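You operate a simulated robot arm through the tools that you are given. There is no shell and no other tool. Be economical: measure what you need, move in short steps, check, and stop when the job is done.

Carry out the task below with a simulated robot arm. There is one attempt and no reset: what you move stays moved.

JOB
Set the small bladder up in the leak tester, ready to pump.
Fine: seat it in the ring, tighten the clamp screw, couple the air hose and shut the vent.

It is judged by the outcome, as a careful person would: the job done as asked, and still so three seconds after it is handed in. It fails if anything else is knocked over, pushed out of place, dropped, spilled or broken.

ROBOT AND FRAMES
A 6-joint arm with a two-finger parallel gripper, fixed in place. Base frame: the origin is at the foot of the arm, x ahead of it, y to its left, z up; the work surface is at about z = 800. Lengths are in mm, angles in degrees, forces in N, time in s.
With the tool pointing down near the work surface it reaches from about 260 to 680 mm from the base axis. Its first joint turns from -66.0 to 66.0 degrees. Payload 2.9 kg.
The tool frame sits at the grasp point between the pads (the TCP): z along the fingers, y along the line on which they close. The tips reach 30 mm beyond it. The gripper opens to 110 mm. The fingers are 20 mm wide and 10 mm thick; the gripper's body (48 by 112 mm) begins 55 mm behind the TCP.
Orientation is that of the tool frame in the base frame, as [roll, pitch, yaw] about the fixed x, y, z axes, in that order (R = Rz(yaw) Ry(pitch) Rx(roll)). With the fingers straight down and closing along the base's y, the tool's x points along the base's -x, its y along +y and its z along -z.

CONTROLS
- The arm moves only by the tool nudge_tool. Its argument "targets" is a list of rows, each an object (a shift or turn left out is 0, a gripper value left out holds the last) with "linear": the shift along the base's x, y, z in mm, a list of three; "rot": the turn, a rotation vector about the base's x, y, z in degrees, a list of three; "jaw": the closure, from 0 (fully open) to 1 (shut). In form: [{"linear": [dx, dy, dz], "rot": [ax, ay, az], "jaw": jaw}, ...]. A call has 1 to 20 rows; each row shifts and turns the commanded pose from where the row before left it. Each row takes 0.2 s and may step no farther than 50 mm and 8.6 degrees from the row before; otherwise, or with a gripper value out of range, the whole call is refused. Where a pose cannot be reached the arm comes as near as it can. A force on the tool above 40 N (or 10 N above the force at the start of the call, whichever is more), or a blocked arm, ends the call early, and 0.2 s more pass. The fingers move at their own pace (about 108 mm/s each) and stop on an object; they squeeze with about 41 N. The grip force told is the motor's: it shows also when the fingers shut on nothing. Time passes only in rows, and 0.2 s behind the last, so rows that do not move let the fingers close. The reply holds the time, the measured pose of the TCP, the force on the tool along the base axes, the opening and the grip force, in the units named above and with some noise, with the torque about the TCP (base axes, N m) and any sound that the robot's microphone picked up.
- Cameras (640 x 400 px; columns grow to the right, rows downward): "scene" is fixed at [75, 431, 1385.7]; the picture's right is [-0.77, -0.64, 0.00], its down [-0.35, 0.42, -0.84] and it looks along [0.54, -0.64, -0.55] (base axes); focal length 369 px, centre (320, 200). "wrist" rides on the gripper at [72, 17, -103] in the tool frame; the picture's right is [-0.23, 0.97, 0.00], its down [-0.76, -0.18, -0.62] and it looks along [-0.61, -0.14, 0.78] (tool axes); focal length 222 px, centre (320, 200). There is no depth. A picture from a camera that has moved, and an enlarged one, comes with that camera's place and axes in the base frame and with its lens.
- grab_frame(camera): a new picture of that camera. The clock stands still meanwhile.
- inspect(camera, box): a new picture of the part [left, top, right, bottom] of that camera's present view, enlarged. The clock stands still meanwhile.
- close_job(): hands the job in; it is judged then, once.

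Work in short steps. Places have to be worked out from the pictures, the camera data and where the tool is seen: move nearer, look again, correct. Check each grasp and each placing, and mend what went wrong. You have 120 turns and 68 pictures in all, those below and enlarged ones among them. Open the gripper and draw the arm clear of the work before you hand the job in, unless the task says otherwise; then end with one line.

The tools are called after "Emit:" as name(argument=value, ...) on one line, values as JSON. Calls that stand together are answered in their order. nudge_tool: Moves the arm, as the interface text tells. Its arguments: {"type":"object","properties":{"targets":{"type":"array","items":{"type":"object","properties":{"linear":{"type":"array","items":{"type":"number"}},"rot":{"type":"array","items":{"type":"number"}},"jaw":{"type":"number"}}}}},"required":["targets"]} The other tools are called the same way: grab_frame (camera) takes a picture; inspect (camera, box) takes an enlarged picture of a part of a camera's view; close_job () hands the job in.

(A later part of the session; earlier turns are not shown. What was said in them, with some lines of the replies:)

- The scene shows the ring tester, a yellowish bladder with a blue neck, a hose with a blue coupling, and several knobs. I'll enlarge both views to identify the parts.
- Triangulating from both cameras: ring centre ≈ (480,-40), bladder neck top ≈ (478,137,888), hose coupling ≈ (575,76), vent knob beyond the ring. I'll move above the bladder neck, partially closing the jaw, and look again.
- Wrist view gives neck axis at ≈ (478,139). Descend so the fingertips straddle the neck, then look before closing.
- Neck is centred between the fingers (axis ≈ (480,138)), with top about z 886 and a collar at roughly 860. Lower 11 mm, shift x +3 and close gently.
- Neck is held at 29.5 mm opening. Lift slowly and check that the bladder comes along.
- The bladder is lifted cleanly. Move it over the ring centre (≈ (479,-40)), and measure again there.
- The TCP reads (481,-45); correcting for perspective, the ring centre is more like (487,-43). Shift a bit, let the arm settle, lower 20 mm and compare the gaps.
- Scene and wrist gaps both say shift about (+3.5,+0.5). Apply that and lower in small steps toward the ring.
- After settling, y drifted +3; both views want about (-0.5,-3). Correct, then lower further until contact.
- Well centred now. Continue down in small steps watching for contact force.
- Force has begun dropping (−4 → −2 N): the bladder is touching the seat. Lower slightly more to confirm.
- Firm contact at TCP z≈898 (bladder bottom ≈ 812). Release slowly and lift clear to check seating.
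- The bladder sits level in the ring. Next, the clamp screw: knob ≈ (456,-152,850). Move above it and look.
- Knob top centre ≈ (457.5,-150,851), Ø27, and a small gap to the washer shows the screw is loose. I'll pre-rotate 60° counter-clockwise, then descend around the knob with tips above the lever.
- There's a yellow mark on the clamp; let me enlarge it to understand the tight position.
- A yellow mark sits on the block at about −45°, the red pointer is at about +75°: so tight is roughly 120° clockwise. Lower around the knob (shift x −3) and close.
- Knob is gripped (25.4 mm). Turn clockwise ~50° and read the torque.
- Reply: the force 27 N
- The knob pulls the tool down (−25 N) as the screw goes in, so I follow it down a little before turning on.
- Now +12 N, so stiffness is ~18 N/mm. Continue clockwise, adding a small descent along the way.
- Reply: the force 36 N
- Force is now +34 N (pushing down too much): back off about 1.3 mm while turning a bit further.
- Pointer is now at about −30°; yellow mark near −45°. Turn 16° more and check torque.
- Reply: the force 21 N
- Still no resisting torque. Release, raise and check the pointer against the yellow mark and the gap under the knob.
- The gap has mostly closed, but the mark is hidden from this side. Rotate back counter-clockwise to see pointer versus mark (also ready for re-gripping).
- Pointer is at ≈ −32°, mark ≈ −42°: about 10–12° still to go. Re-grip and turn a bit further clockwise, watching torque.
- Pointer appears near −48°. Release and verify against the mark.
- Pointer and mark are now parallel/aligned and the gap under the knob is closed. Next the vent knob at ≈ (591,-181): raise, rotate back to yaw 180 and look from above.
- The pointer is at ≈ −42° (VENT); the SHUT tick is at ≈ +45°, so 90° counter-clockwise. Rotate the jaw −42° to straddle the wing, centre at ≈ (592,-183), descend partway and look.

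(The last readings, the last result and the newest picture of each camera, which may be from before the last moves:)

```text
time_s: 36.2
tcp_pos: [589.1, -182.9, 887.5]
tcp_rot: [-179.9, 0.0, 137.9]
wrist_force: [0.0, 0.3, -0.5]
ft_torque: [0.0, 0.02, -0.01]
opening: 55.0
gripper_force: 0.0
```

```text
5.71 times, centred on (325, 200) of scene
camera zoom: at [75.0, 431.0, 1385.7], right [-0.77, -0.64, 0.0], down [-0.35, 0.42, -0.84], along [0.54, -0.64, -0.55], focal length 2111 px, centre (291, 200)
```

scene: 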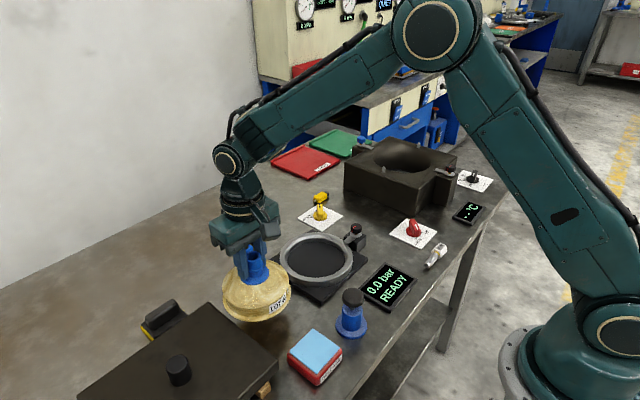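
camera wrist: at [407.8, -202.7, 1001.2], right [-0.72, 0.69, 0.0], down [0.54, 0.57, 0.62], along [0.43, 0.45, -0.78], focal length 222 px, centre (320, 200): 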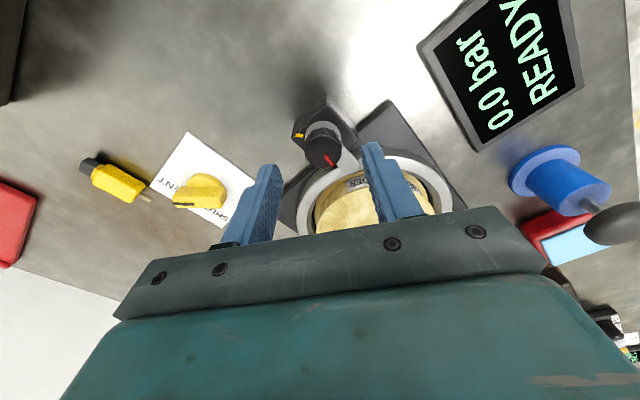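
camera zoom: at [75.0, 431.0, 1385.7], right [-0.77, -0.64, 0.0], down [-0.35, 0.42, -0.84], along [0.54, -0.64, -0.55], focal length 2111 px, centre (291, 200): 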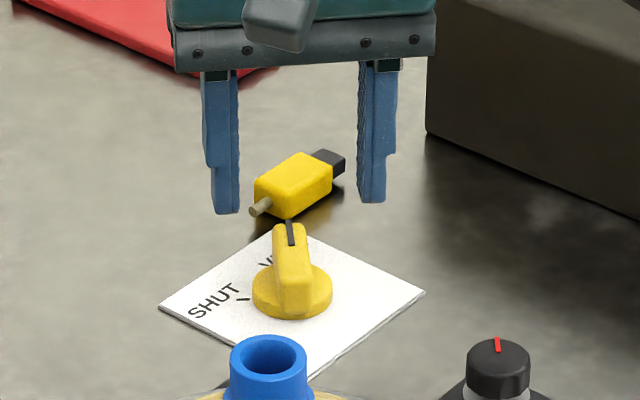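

Knob axis ≈ (594,-184), wing ≈ −49°. Correct x +4, rotate −6°, descend so the tips are at z≈821, then close on the wing.

Emit:
nudge_tool(targets=[{"linear": [4, -1, 0], "rot": [0, 0, -6]}, {"linear": [0, 0, -18]}, {"linear": [0, 0, -16]}, {}, {"jaw": 0.75}, {"jaw": 1.0}, {}, {}])

Emit:
inspect(camera="wrist", box=[220, 60, 420, 220])

Emit:
inspect(camera="scene", box=[280, 165, 370, 235])

```text
time_s: 38.0
tcp_pos: [593.6, -183.4, 854.8]
tcp_rot: [-179.9, 0.0, 131.9]
wrist_force: [-2.8, -2.0, -0.6]
ft_torque: [-0.04, 0.08, 0.65]
opening: 16.0
gripper_force: 44.6
```

```text
2.50 times, centred on (320, 140) of wrist
camera zoom: at [557.4, -119.1, 958.5], right [0.88, 0.48, 0.0], down [0.38, -0.69, 0.62], along [0.3, -0.55, -0.78], focal length 555 px, centre (320, 350)
```

zoom: 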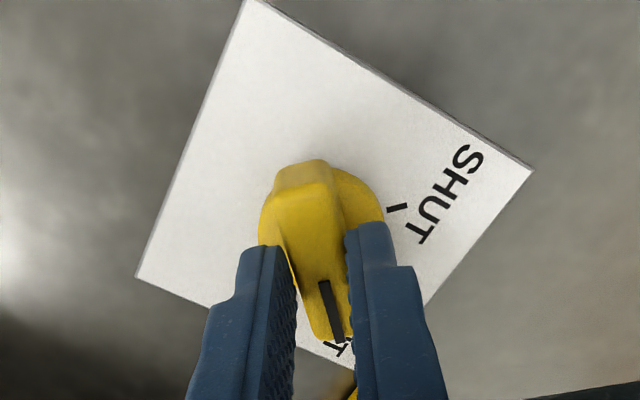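

```text
5.71 times, centred on (325, 200) of scene
camera zoom: at [75.0, 431.0, 1385.7], right [-0.77, -0.64, 0.0], down [-0.35, 0.42, -0.84], along [0.54, -0.64, -0.55], focal length 2111 px, centre (291, 200)
```

zoom: 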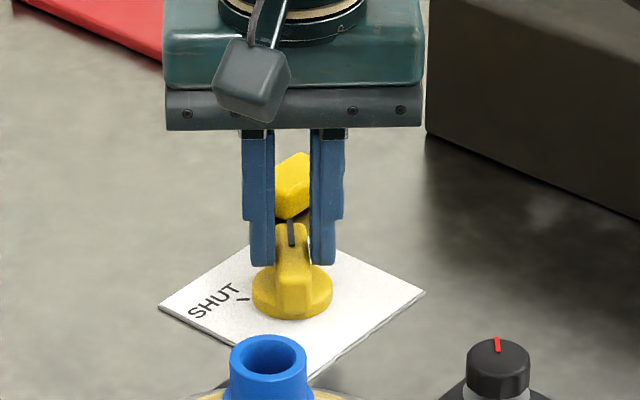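

The grip looks ~6 mm off-axis toward the pointer end (side torque 0.65). Open slightly, shift back (−4,+5) along the wing, and re-grip.

Emit:
nudge_tool(targets=[{"jaw": 0.7}, {"jaw": 0.7}, {"linear": [-4, 5, -1]}, {}, {"jaw": 1.0}, {}, {}])

Emit:
inspect(camera="wrist", box=[220, 60, 420, 220])

```text
time_s: 39.6
tcp_pos: [589.6, -178.3, 853.6]
tcp_rot: [-179.9, -0.2, 132.0]
wrist_force: [-10.3, -4.9, 3.1]
ft_torque: [0.08, 0.34, 0.64]
opening: 15.9
gripper_force: 45.0
```

```text
2.50 times, centred on (320, 140) of wrist
camera zoom: at [553.2, -114.2, 958.4], right [0.88, 0.48, 0.0], down [0.38, -0.69, 0.62], along [0.3, -0.55, -0.78], focal length 555 px, centre (320, 350)
```

zoom: 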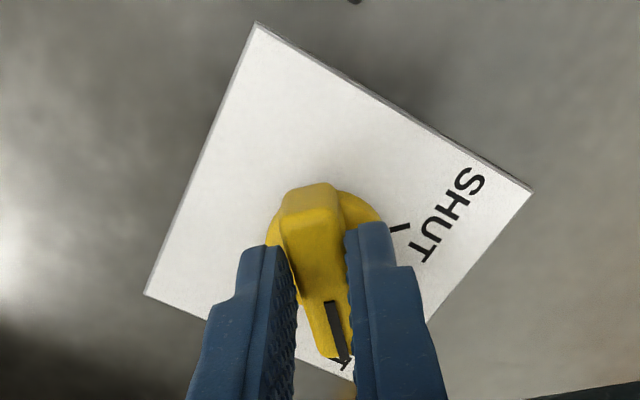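

Centred better. Turn counter-clockwise 40° and check forces.

Emit:
nudge_tool(targets=[{"rot": [0, 0, 8]}, {"rot": [0, 0, 8]}, {"rot": [0, 0, 8]}, {"rot": [0, 0, 8]}, {"rot": [0, 0, 8]}, {}])

Emit:
inspect(camera="scene", box=[280, 165, 370, 235])

```text
time_s: 40.5
tcp_pos: [587.0, -181.5, 853.9]
tcp_rot: [-179.8, -0.3, 155.7]
wrist_force: [-5.4, -0.9, 5.7]
ft_torque: [0.04, 0.42, -0.03]
opening: 15.9
gripper_force: 45.1
stopped in row 4: the force on the tool passed its limit (the readings are from after the stop); the commanded pose is now the measured one
```

```text
5.71 times, centred on (325, 200) of scene
camera zoom: at [74.8, 431.0, 1385.7], right [-0.77, -0.64, 0.0], down [-0.35, 0.42, -0.84], along [0.54, -0.64, -0.55], focal length 2111 px, centre (291, 200)
```

zoom: 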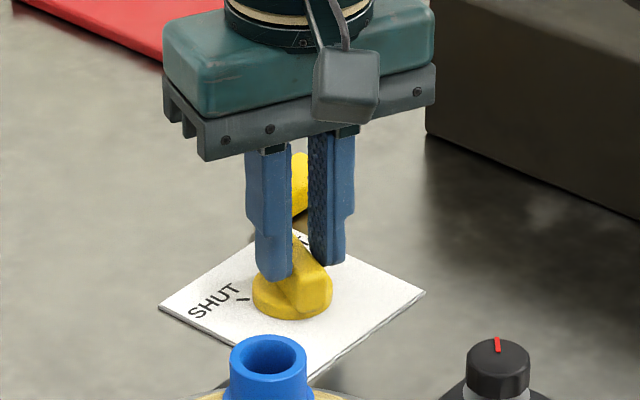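

The knob turned ~24° with the tool but side force tripped, so my pivot is off. Look with the wrist to refine the knob axis.

Emit:
inspect(camera="wrist", box=[240, 80, 400, 200])

```text
3.33 times, centred on (320, 140) of wrist
camera zoom: at [528.6, -137.0, 958.7], right [0.61, 0.8, -0.01], down [0.63, -0.47, 0.62], along [0.49, -0.38, -0.79], focal length 740 px, centre (320, 400)
```

zoom: 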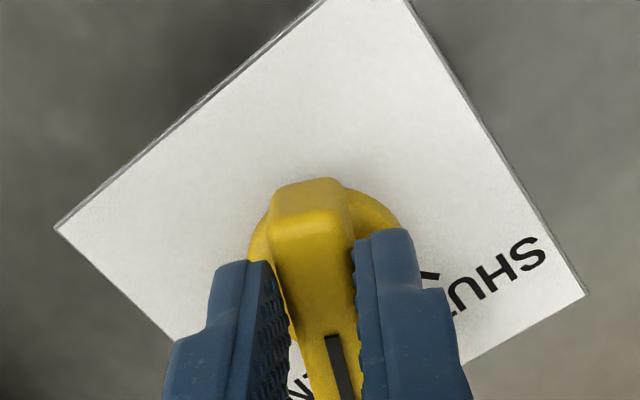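

Re-evaluating (base disc partly hidden by fingers, and the way the tool got displaced), the axis is ≈ (593,-184) as first estimated. Open a little, shift (+6,−2.5), re-grip, and turn on in small steps.

Emit:
nudge_tool(targets=[{"jaw": 0.7}, {"jaw": 0.7}, {"linear": [6, -2.5, 0]}, {}, {"jaw": 1.0}, {}, {}, {"rot": [0, 0, 6]}, {"rot": [0, 0, 6]}, {}])

```text
time_s: 42.7
tcp_pos: [594.7, -184.8, 854.5]
tcp_rot: [-179.8, -0.3, 167.8]
wrist_force: [-11.5, -9.1, 6.6]
ft_torque: [-0.35, -0.32, 0.0]
opening: 15.9
gripper_force: 44.8
```

Forces are small now; continue counter-clockwise.

Emit:
nudge_tool(targets=[{"rot": [0, 0, 6]}, {"rot": [0, 0, 6]}, {"rot": [0, 0, 6]}, {"rot": [0, 0, 6]}, {}])

```text
time_s: 43.9
tcp_pos: [594.5, -185.0, 853.3]
tcp_rot: [-179.7, -0.3, -168.3]
wrist_force: [-3.8, -20.8, -3.2]
ft_torque: [-0.54, -0.09, -0.02]
opening: 15.6
gripper_force: 44.5
```

Side force y −21 N; ease −1 mm in y and continue turning.

Emit:
nudge_tool(targets=[{"linear": [0, -1.2, 0]}, {"rot": [0, 0, 6]}, {"rot": [0, 0, 6]}, {"rot": [0, 0, 6]}, {}])

Emit:
inspect(camera="wrist", box=[220, 60, 420, 220])

Emit:
inspect(camera="scene", box=[280, 165, 370, 235])

```text
time_s: 45.1
tcp_pos: [593.7, -185.2, 853.5]
tcp_rot: [-179.8, -0.4, -150.1]
wrist_force: [-5.1, -14.5, 1.3]
ft_torque: [-0.42, 0.2, -0.01]
opening: 15.6
gripper_force: 44.9
```

```text
2.50 times, centred on (320, 140) of wrist
camera zoom: at [522.8, -206.9, 958.2], right [-0.29, 0.96, 0.0], down [0.75, 0.23, 0.62], along [0.59, 0.18, -0.79], focal length 555 px, centre (320, 350)
```

zoom: 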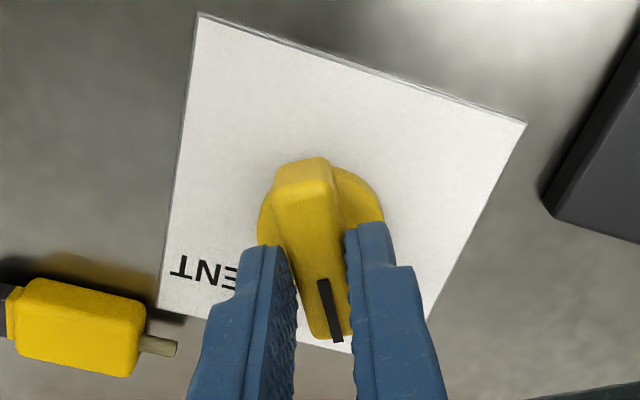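

```text
5.71 times, centred on (325, 200) of scene
camera zoom: at [74.9, 430.7, 1385.8], right [-0.77, -0.64, 0.0], down [-0.35, 0.42, -0.84], along [0.54, -0.64, -0.55], focal length 2111 px, centre (291, 200)
```

zoom: 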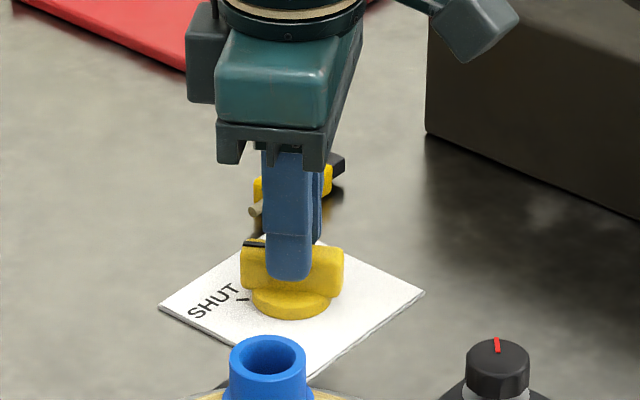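

Turned 78°; pointer ≈ 33°, SHUT tick ≈ 45°. Turn 12° more, then release and verify.

Emit:
nudge_tool(targets=[{"linear": [0, -0.7, 0], "rot": [0, 0, 4]}, {"rot": [0, 0, 4]}, {"rot": [0, 0, 4]}, {}])

```text
time_s: 46.1
tcp_pos: [594.0, -186.2, 854.1]
tcp_rot: [-179.8, -0.3, -138.1]
wrist_force: [0.8, -15.1, -10.1]
ft_torque: [-0.98, 0.58, 0.0]
opening: 15.7
gripper_force: 44.6
```

Release and lift to verify the pointer.

Emit:
nudge_tool(targets=[{"jaw": 0.7}, {"jaw": 0.5}, {}, {"linear": [0, 0, 30]}, {"linear": [0, 0, 30]}, {}])

Emit:
inspect(camera="wrist", box=[220, 60, 420, 220])

Emit:
inspect(camera="scene", box=[290, 180, 360, 235])

```text
time_s: 47.5
tcp_pos: [595.7, -185.1, 916.1]
tcp_rot: [-179.8, -0.2, -138.1]
wrist_force: [0.8, 0.0, -0.6]
ft_torque: [0.02, -0.03, 0.0]
opening: 54.9
gripper_force: 0.1
```

```text
2.50 times, centred on (320, 140) of wrist
camera zoom: at [529.7, -219.1, 1020.2], right [-0.48, 0.88, 0.0], down [0.69, 0.38, 0.62], along [0.54, 0.29, -0.79], focal length 555 px, centre (320, 350)
```

zoom: 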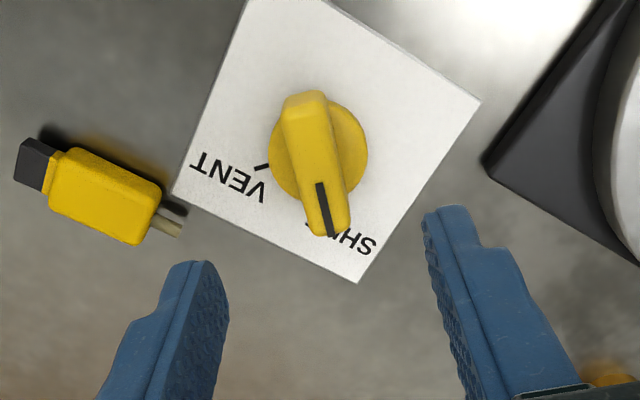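

```text
7.27 times, centred on (325, 208) of scene
camera zoom: at [75.0, 431.0, 1385.7], right [-0.77, -0.64, 0.0], down [-0.35, 0.42, -0.84], along [0.54, -0.64, -0.55], focal length 2687 px, centre (284, 146)
```

zoom: 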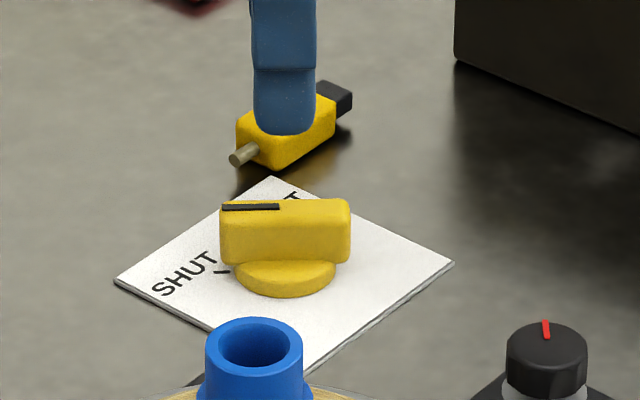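

Pointer is now on the SHUT tick (≈43° vs 44°). Next the hose: it arcs out of the coupling's top, so I'll approach tilted 45° from the robot side. Raise, travel to ≈ (496,77,1000), straighten yaw, tilt, and look.

Emit:
nudge_tool(targets=[{"linear": [0, 0, 45]}, {"linear": [0, 0, 40]}, {"linear": [-20, 45, 0], "rot": [0, 0, -7]}, {"linear": [-20, 45, 0], "rot": [0, 0, -7]}, {"linear": [-15, 45, 0], "rot": [0, 0, -7]}, {"linear": [-15, 45, 0], "rot": [0, 0, -7]}, {"linear": [-15, 45, 0], "rot": [0, 0, -7]}, {"linear": [-15, 37, 0], "rot": [0, 0, -7]}, {"rot": [0, -7.5, 0]}, {"rot": [0, -7.5, 0]}, {"rot": [0, -7.5, 0]}, {"rot": [0, -7.5, 0]}, {"rot": [0, -7.5, 0]}, {"rot": [0, -7.5, 0]}, {}, {}])

Emit:
grab_frame(camera="wrist")

Emit:
grab_frame(camera="scene")

```text
time_s: 50.9
tcp_pos: [495.0, 75.7, 998.6]
tcp_rot: [-179.9, 44.7, 179.8]
wrist_force: [-0.5, -0.3, -0.1]
ft_torque: [-0.02, 0.0, 0.02]
opening: 54.8
gripper_force: 0.1
```

```text
14 pictures are left
camera wrist: at [369.8, 93.1, 1021.9], right [0.17, 0.97, 0.16], down [0.1, -0.18, 0.98], along [0.98, -0.15, -0.13], focal length 222 px, centre (320, 200)
```

wrist: 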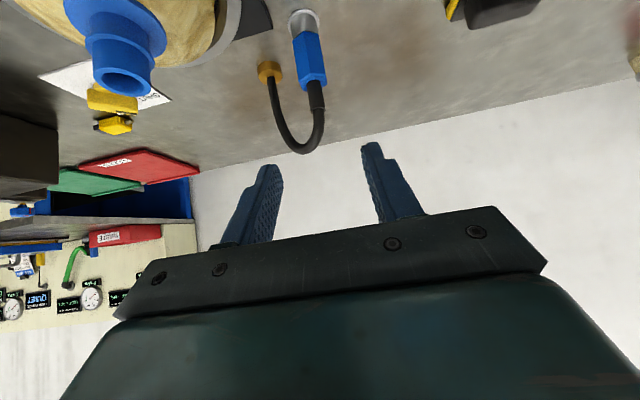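

```text
13 pictures are left
```

scene: 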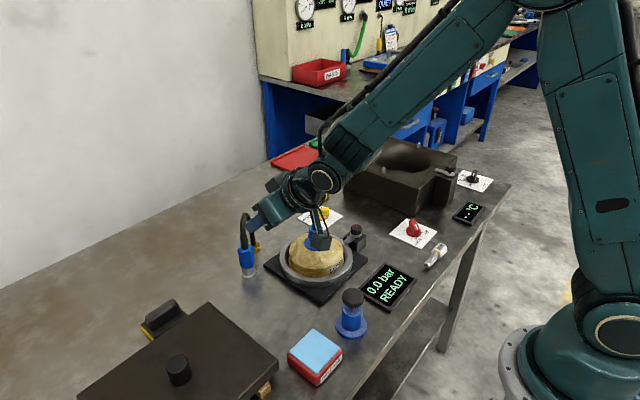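

Coupling body ≈ (576,75), z 823–882. Approach to a standoff along the tilted axis with wider jaws and look again.

Emit:
nudge_tool(targets=[{"linear": [8, 0, -30], "jaw": 0.3}, {"linear": [8, 0, -30]}, {"linear": [8, 0, -29]}, {}, {}])

Emit:
inspect(camera="wrist", box=[200, 0, 440, 200])

```text
time_s: 52.1
tcp_pos: [518.3, 76.6, 909.4]
tcp_rot: [-179.9, 44.7, 179.9]
wrist_force: [1.0, -1.0, -0.1]
ft_torque: [0.0, 0.03, 0.01]
opening: 77.0
gripper_force: 0.2
```

```text
2.00 times, centred on (320, 100) of wrist
camera zoom: at [393.4, 92.9, 932.3], right [0.17, 0.97, 0.16], down [0.1, -0.18, 0.98], along [0.98, -0.15, -0.13], focal length 444 px, centre (320, 400)
```

zoom: 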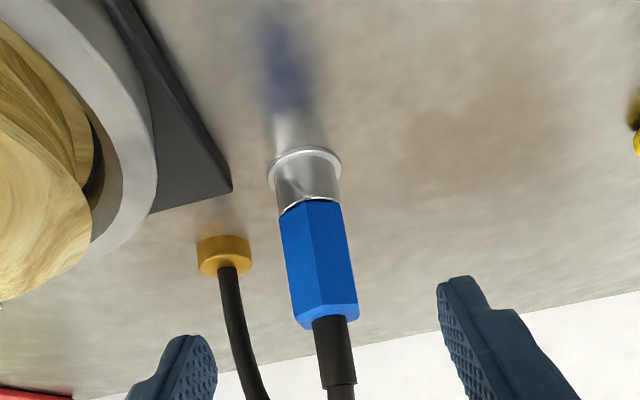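

A hex corner faces the camera, so its flats face ±y – ideal for my jaw. Coupling ≈ (573,74.5), hex z 823–875. Advance along the tool axis to (573,74.5,852).

Emit:
nudge_tool(targets=[{"linear": [18, -1, -19]}, {"linear": [18, -1, -19]}, {"linear": [18, 0, -19]}, {}, {}])

Emit:
inspect(camera="wrist", box=[200, 0, 440, 200])

```text
time_s: 53.3
tcp_pos: [575.0, 75.3, 850.5]
tcp_rot: [-179.9, 44.7, 179.8]
wrist_force: [0.3, 1.2, 0.4]
ft_torque: [-0.01, -0.02, -0.02]
opening: 77.1
gripper_force: 0.0
```

```text
2.00 times, centred on (320, 100) of wrist
camera zoom: at [449.9, 92.1, 874.0], right [0.17, 0.97, 0.16], down [0.1, -0.18, 0.98], along [0.98, -0.15, -0.13], focal length 444 px, centre (320, 400)
```

zoom: 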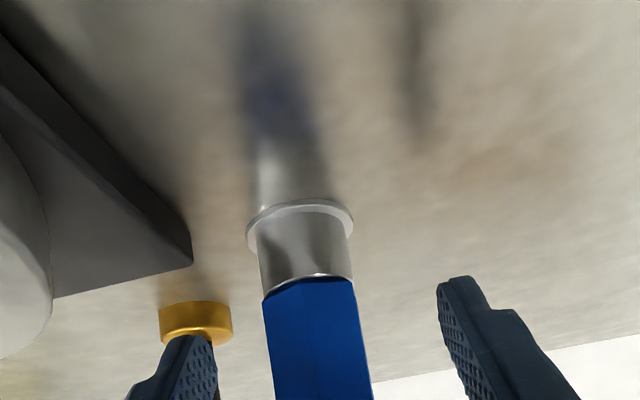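

Coupling lies centred between the fingers. Close on it.

Emit:
nudge_tool(targets=[{"jaw": 0.6}, {"jaw": 0.85}, {"jaw": 1.0}, {}, {}])

```text
time_s: 54.5
tcp_pos: [574.2, 75.0, 850.2]
tcp_rot: [-180.0, 44.6, 179.8]
wrist_force: [-0.2, -0.6, 1.1]
ft_torque: [0.0, -0.04, -0.01]
opening: 27.0
gripper_force: 40.8
```

Held at 27 mm. Pull straight up in small steps.

Emit:
nudge_tool(targets=[{"linear": [0, 0, 5]}, {"linear": [0, 0, 10]}, {"linear": [0, 0, 15]}, {"linear": [0, 0, 20]}, {}])

Emit:
grab_frame(camera="scene")

```text
time_s: 55.7
tcp_pos: [572.8, 75.2, 903.9]
tcp_rot: [-179.9, 44.7, 179.8]
wrist_force: [-0.2, 0.7, -0.9]
ft_torque: [0.01, 0.0, 0.01]
opening: 27.1
gripper_force: 40.3
```

```text
10 pictures are left
```

scene: 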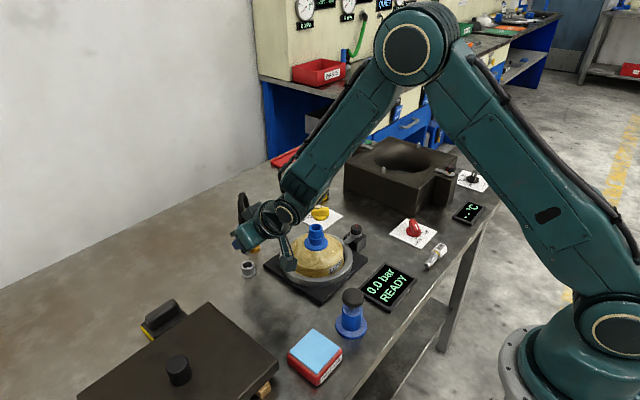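

The coupling came off its dock stub. Check what the coupling's underside looks like with the wrist camera before going to the neck.

Emit:
grab_frame(camera="wrist")

```text
9 pictures are left
camera wrist: at [449.1, 89.9, 926.4], right [0.17, 0.97, 0.16], down [0.1, -0.18, 0.98], along [0.98, -0.15, -0.13], focal length 222 px, centre (320, 200)
```

wrist: 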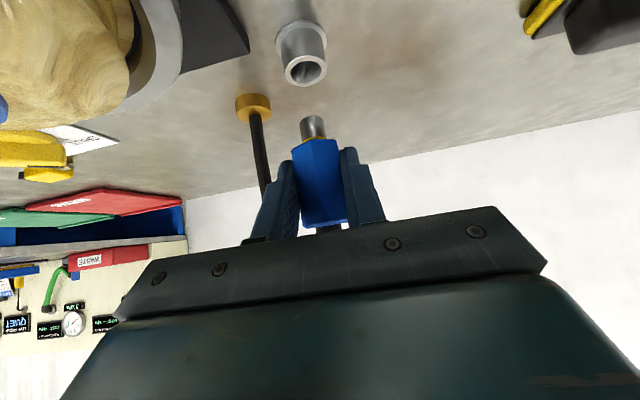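

The coupling has a Ø14 mm plug whose tip is ~43 mm below the TCP (hex bottom 29 mm below). The neck's top is z≈898 with a ~20 mm bore. Raise to z≈950 and carry toward the neck at (489,-40), watching hose tension.

Emit:
nudge_tool(targets=[{"linear": [0, 0, 25]}, {"linear": [-10, -14, 22]}, {"linear": [-20, -28, 0]}, {"linear": [-20, -28, 0]}, {}])

```text
time_s: 56.9
tcp_pos: [521.0, 3.1, 946.6]
tcp_rot: [-180.0, 44.8, 179.8]
wrist_force: [-0.3, -0.5, -0.1]
ft_torque: [-0.01, 0.0, 0.01]
opening: 27.0
gripper_force: 40.9
```

No hose pull. Continue to over the neck with a bit more height.

Emit:
nudge_tool(targets=[{"linear": [0, 0, 8]}, {"linear": [-16, -22, 0]}, {"linear": [-16, -21, 0]}, {}, {}])

Emit:
inspect(camera="wrist", box=[220, 0, 420, 200])

Emit:
inspect(camera="scene", box=[250, 180, 390, 280])

```text
time_s: 58.1
tcp_pos: [489.3, -39.1, 956.9]
tcp_rot: [-179.9, 44.7, 179.8]
wrist_force: [-0.7, 0.7, -0.3]
ft_torque: [0.0, 0.04, -0.02]
opening: 27.0
gripper_force: 41.1
```

```text
2.00 times, centred on (320, 100) of wrist
camera zoom: at [364.4, -22.5, 979.7], right [0.17, 0.97, 0.16], down [0.1, -0.18, 0.98], along [0.98, -0.15, -0.13], focal length 444 px, centre (320, 400)
```

zoom: 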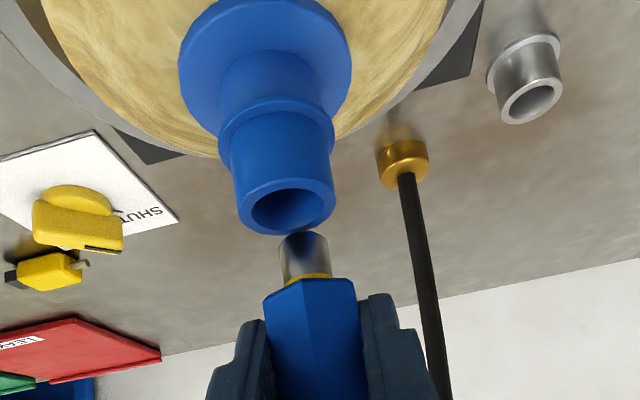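

```text
4.00 times, centred on (320, 230) of scene
camera zoom: at [75.0, 431.0, 1385.7], right [-0.77, -0.64, 0.0], down [-0.35, 0.42, -0.84], along [0.54, -0.64, -0.55], focal length 1478 px, centre (320, 80)
```

zoom: 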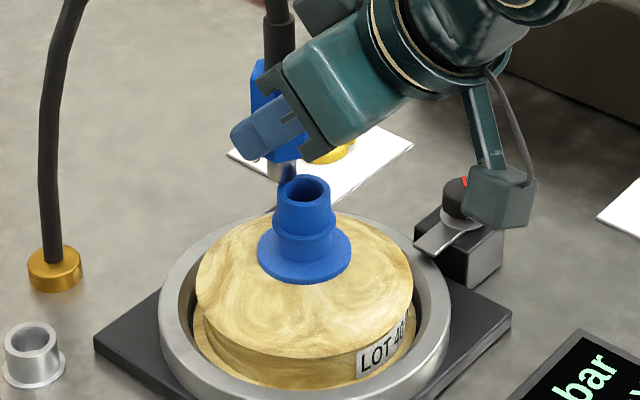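

Wrist suggests the plug is close to coaxial but ~3 mm off in y; scene needs a tighter look.

Emit:
inspect(camera="scene", box=[298, 190, 338, 220])

```text
13.33 times, centred on (318, 205) of scene
camera zoom: at [75.0, 431.0, 1385.7], right [-0.77, -0.64, 0.0], down [-0.35, 0.42, -0.84], along [0.54, -0.64, -0.55], focal length 4925 px, centre (347, 133)
```

zoom: 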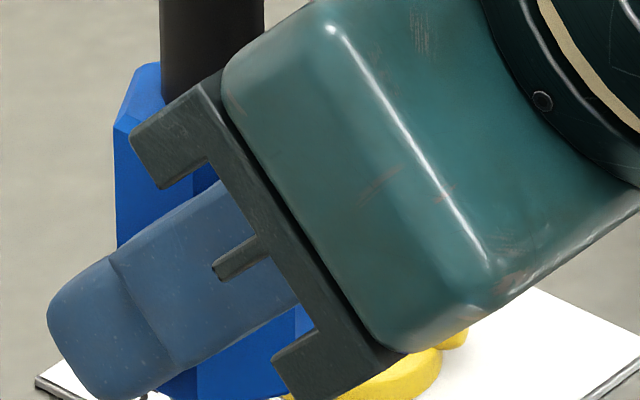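

Combining estimates: neck axis ≈ (486.5,-41.5), plug ≈ (493,-39.5). Shift (−6,−2), lower 6, and compare again in both views.

Emit:
nudge_tool(targets=[{"linear": [-6, -2, 0]}, {"linear": [0, 0, -6]}, {}, {}])

Emit:
inspect(camera="scene", box=[285, 190, 353, 240])

Emit:
inspect(camera="wrist", box=[260, 70, 360, 160])

```text
time_s: 59.1
tcp_pos: [484.9, -43.3, 952.9]
tcp_rot: [-179.9, 45.2, 179.9]
wrist_force: [-0.7, 0.1, 2.4]
ft_torque: [0.01, -0.03, 0.0]
opening: 26.8
gripper_force: 40.8
stopped in row 4: the force on the tool passed its limit (the readings are from after the stop); the commanded pose is now the measured one
```

```text
8.00 times, centred on (319, 215) of scene
camera zoom: at [75.0, 431.0, 1385.7], right [-0.77, -0.64, 0.0], down [-0.35, 0.42, -0.84], along [0.54, -0.64, -0.55], focal length 2955 px, centre (328, 80)
```

zoom: 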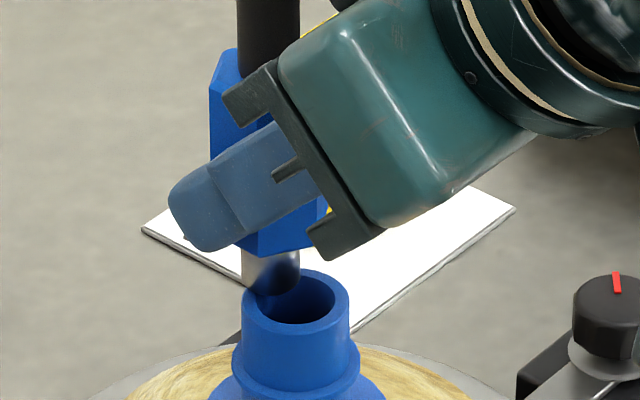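

```text
4.44 times, centred on (310, 115) of wrist
camera zoom: at [359.7, -25.2, 975.6], right [0.16, 0.97, 0.16], down [0.09, -0.18, 0.98], along [0.98, -0.15, -0.12], focal length 987 px, centre (364, 578)
```

zoom: 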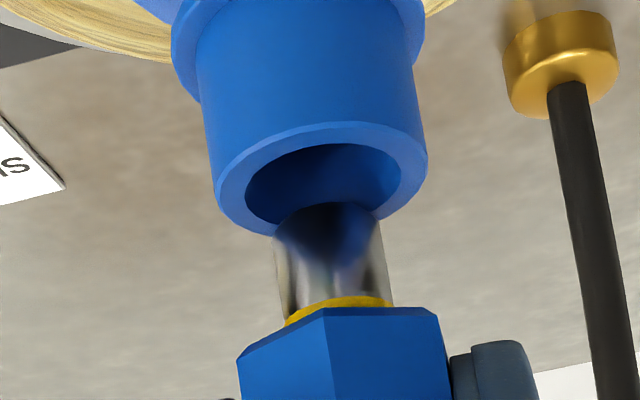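

The plug touched the far rim. Both views agree the plug must shift by (−10,+1.7) (bore Ø20, plug Ø16). Raise 5 mm, shift, settle and check.

Emit:
nudge_tool(targets=[{"linear": [0, 0, 5]}, {"linear": [-5, 0.8, 0]}, {"linear": [-5, 0.9, 0]}, {}, {"linear": [0, 0, -3]}, {}, {}])

Emit:
inspect(camera="scene", box=[285, 190, 353, 240])

```text
time_s: 60.7
tcp_pos: [474.4, -40.7, 956.3]
tcp_rot: [-180.0, 45.1, 179.8]
wrist_force: [0.3, 0.4, -0.2]
ft_torque: [-0.01, -0.02, 0.03]
opening: 26.9
gripper_force: 41.0
```

```text
8.00 times, centred on (319, 215) of scene
camera zoom: at [75.0, 431.0, 1385.7], right [-0.77, -0.64, 0.0], down [-0.35, 0.42, -0.84], along [0.54, -0.64, -0.55], focal length 2955 px, centre (328, 80)
```

zoom: 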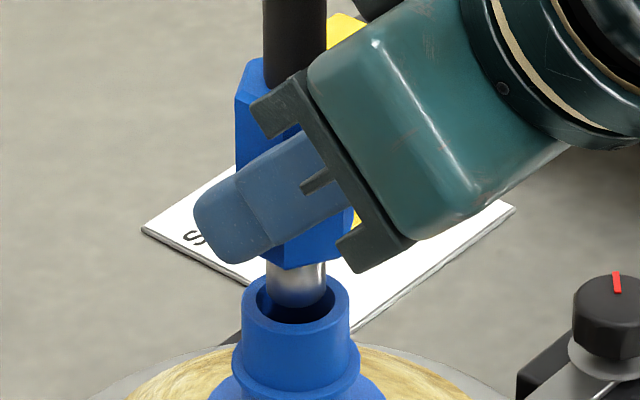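

Now coaxial (columns match; the remaining row gap equals the 3 mm height). Lower gently into the neck.

Emit:
nudge_tool(targets=[{"linear": [0, 0, -3]}, {"linear": [0, 0, -3]}, {"linear": [0, 0, -2]}, {}])

```text
time_s: 61.7
tcp_pos: [474.7, -39.9, 946.9]
tcp_rot: [-179.9, 45.1, 179.8]
wrist_force: [-0.3, -0.6, 0.2]
ft_torque: [0.01, 0.01, 0.04]
opening: 26.9
gripper_force: 41.5
```

It entered freely (below the earlier contact height, no force). Continue down until seated.

Emit:
nudge_tool(targets=[{"linear": [0, 0, -3]}, {"linear": [0, 0, -3]}, {"linear": [0, 0, -2]}, {}])

```text
time_s: 62.7
tcp_pos: [475.2, -41.0, 940.3]
tcp_rot: [-179.9, 45.1, 179.9]
wrist_force: [0.2, 0.7, 0.5]
ft_torque: [0.01, 0.02, -0.01]
opening: 27.0
gripper_force: 41.0
```

Keep lowering in small steps toward contact.

Emit:
nudge_tool(targets=[{"linear": [0, 0, -2]}, {"linear": [0, 0, -1]}, {}])

```text
time_s: 63.5
tcp_pos: [473.6, -40.1, 935.8]
tcp_rot: [-179.9, 45.1, 179.7]
wrist_force: [1.3, 1.8, 0.9]
ft_torque: [0.17, 0.31, 0.0]
opening: 27.0
gripper_force: 40.9
```

Emit:
nudge_tool(targets=[{"linear": [0, 0, -1]}, {"linear": [0, 0, -1]}, {}])

```text
time_s: 64.4
tcp_pos: [475.1, -39.9, 935.3]
tcp_rot: [179.9, 45.4, 179.8]
wrist_force: [-10.4, 0.5, 9.1]
ft_torque: [0.01, 0.17, 0.01]
opening: 27.0
gripper_force: 41.1
stopped in row 3: the force on the tool passed its limit (the readings are from after the stop); the commanded pose is now the measured one
```

Firm contact at z≈935, matching the plug length. Look to check it's fully seated.

Emit:
inspect(camera="scene", box=[265, 180, 373, 260])

```text
5.00 times, centred on (319, 220) of scene
camera zoom: at [74.6, 431.0, 1385.7], right [-0.77, -0.64, 0.0], down [-0.35, 0.42, -0.84], along [0.54, -0.64, -0.55], focal length 1847 px, centre (325, 100)
```

zoom: 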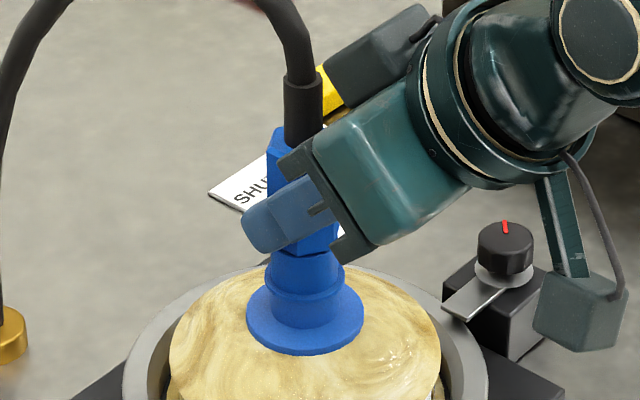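

The hex sits flush on the neck rim. Release and retreat back along the tool axis.

Emit:
nudge_tool(targets=[{"jaw": 0.7}, {"jaw": 0.5}, {}, {"linear": [-15, 0, 15]}, {"linear": [-20, 0, 20]}, {"linear": [-25, 0, 25]}, {"linear": [-25, 0, 25]}, {}, {}])

Emit:
inspect(camera="scene", box=[225, 165, 385, 290])

```text
time_s: 66.4
tcp_pos: [388.3, -42.0, 1021.2]
tcp_rot: [-180.0, 45.3, 179.8]
wrist_force: [0.4, 0.0, -0.2]
ft_torque: [0.01, 0.0, -0.03]
opening: 55.0
gripper_force: 0.0
```

```text
3.20 times, centred on (305, 228) of scene
camera zoom: at [75.0, 431.0, 1385.7], right [-0.77, -0.64, 0.0], down [-0.35, 0.42, -0.84], along [0.54, -0.64, -0.55], focal length 1182 px, centre (368, 112)
```

zoom: 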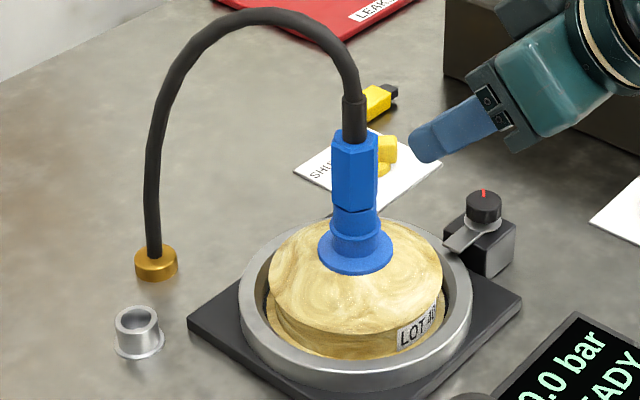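

All set: the coupling stays on upright, clamp tight, vent on SHUT. Draw the arm further clear, open, and take a last look.

Emit:
nudge_tool(targets=[{"linear": [-20, 0, 40], "jaw": 0}, {"linear": [0, 0, 40]}, {}, {}, {}])

Emit:
grab_frame(camera="scene")

```text
time_s: 67.6
tcp_pos: [369.3, -41.4, 1101.4]
tcp_rot: [-180.0, 45.4, 179.8]
wrist_force: [0.5, 0.3, 1.1]
ft_torque: [-0.01, 0.01, 0.02]
opening: 110.3
gripper_force: 0.1
```

```text
0 pictures are left
```

scene: 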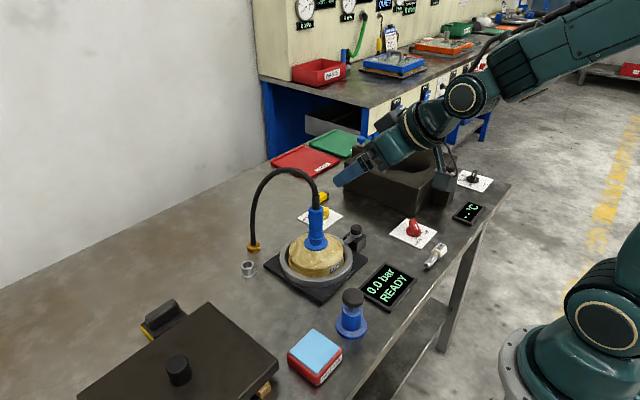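

The arm is clear, nothing else has moved, and the display still reads 0.0 bar READY. I'm handing in the job.

Emit:
close_job()

```text
The job is handed in.
```

The bladder is seated in the ring, the clamp screw is turned to its yellow mark, the hose is coupled, and the vent is within a couple of degrees of its SHUT mark; neither knob gave a clear stop, so I set both by eye.
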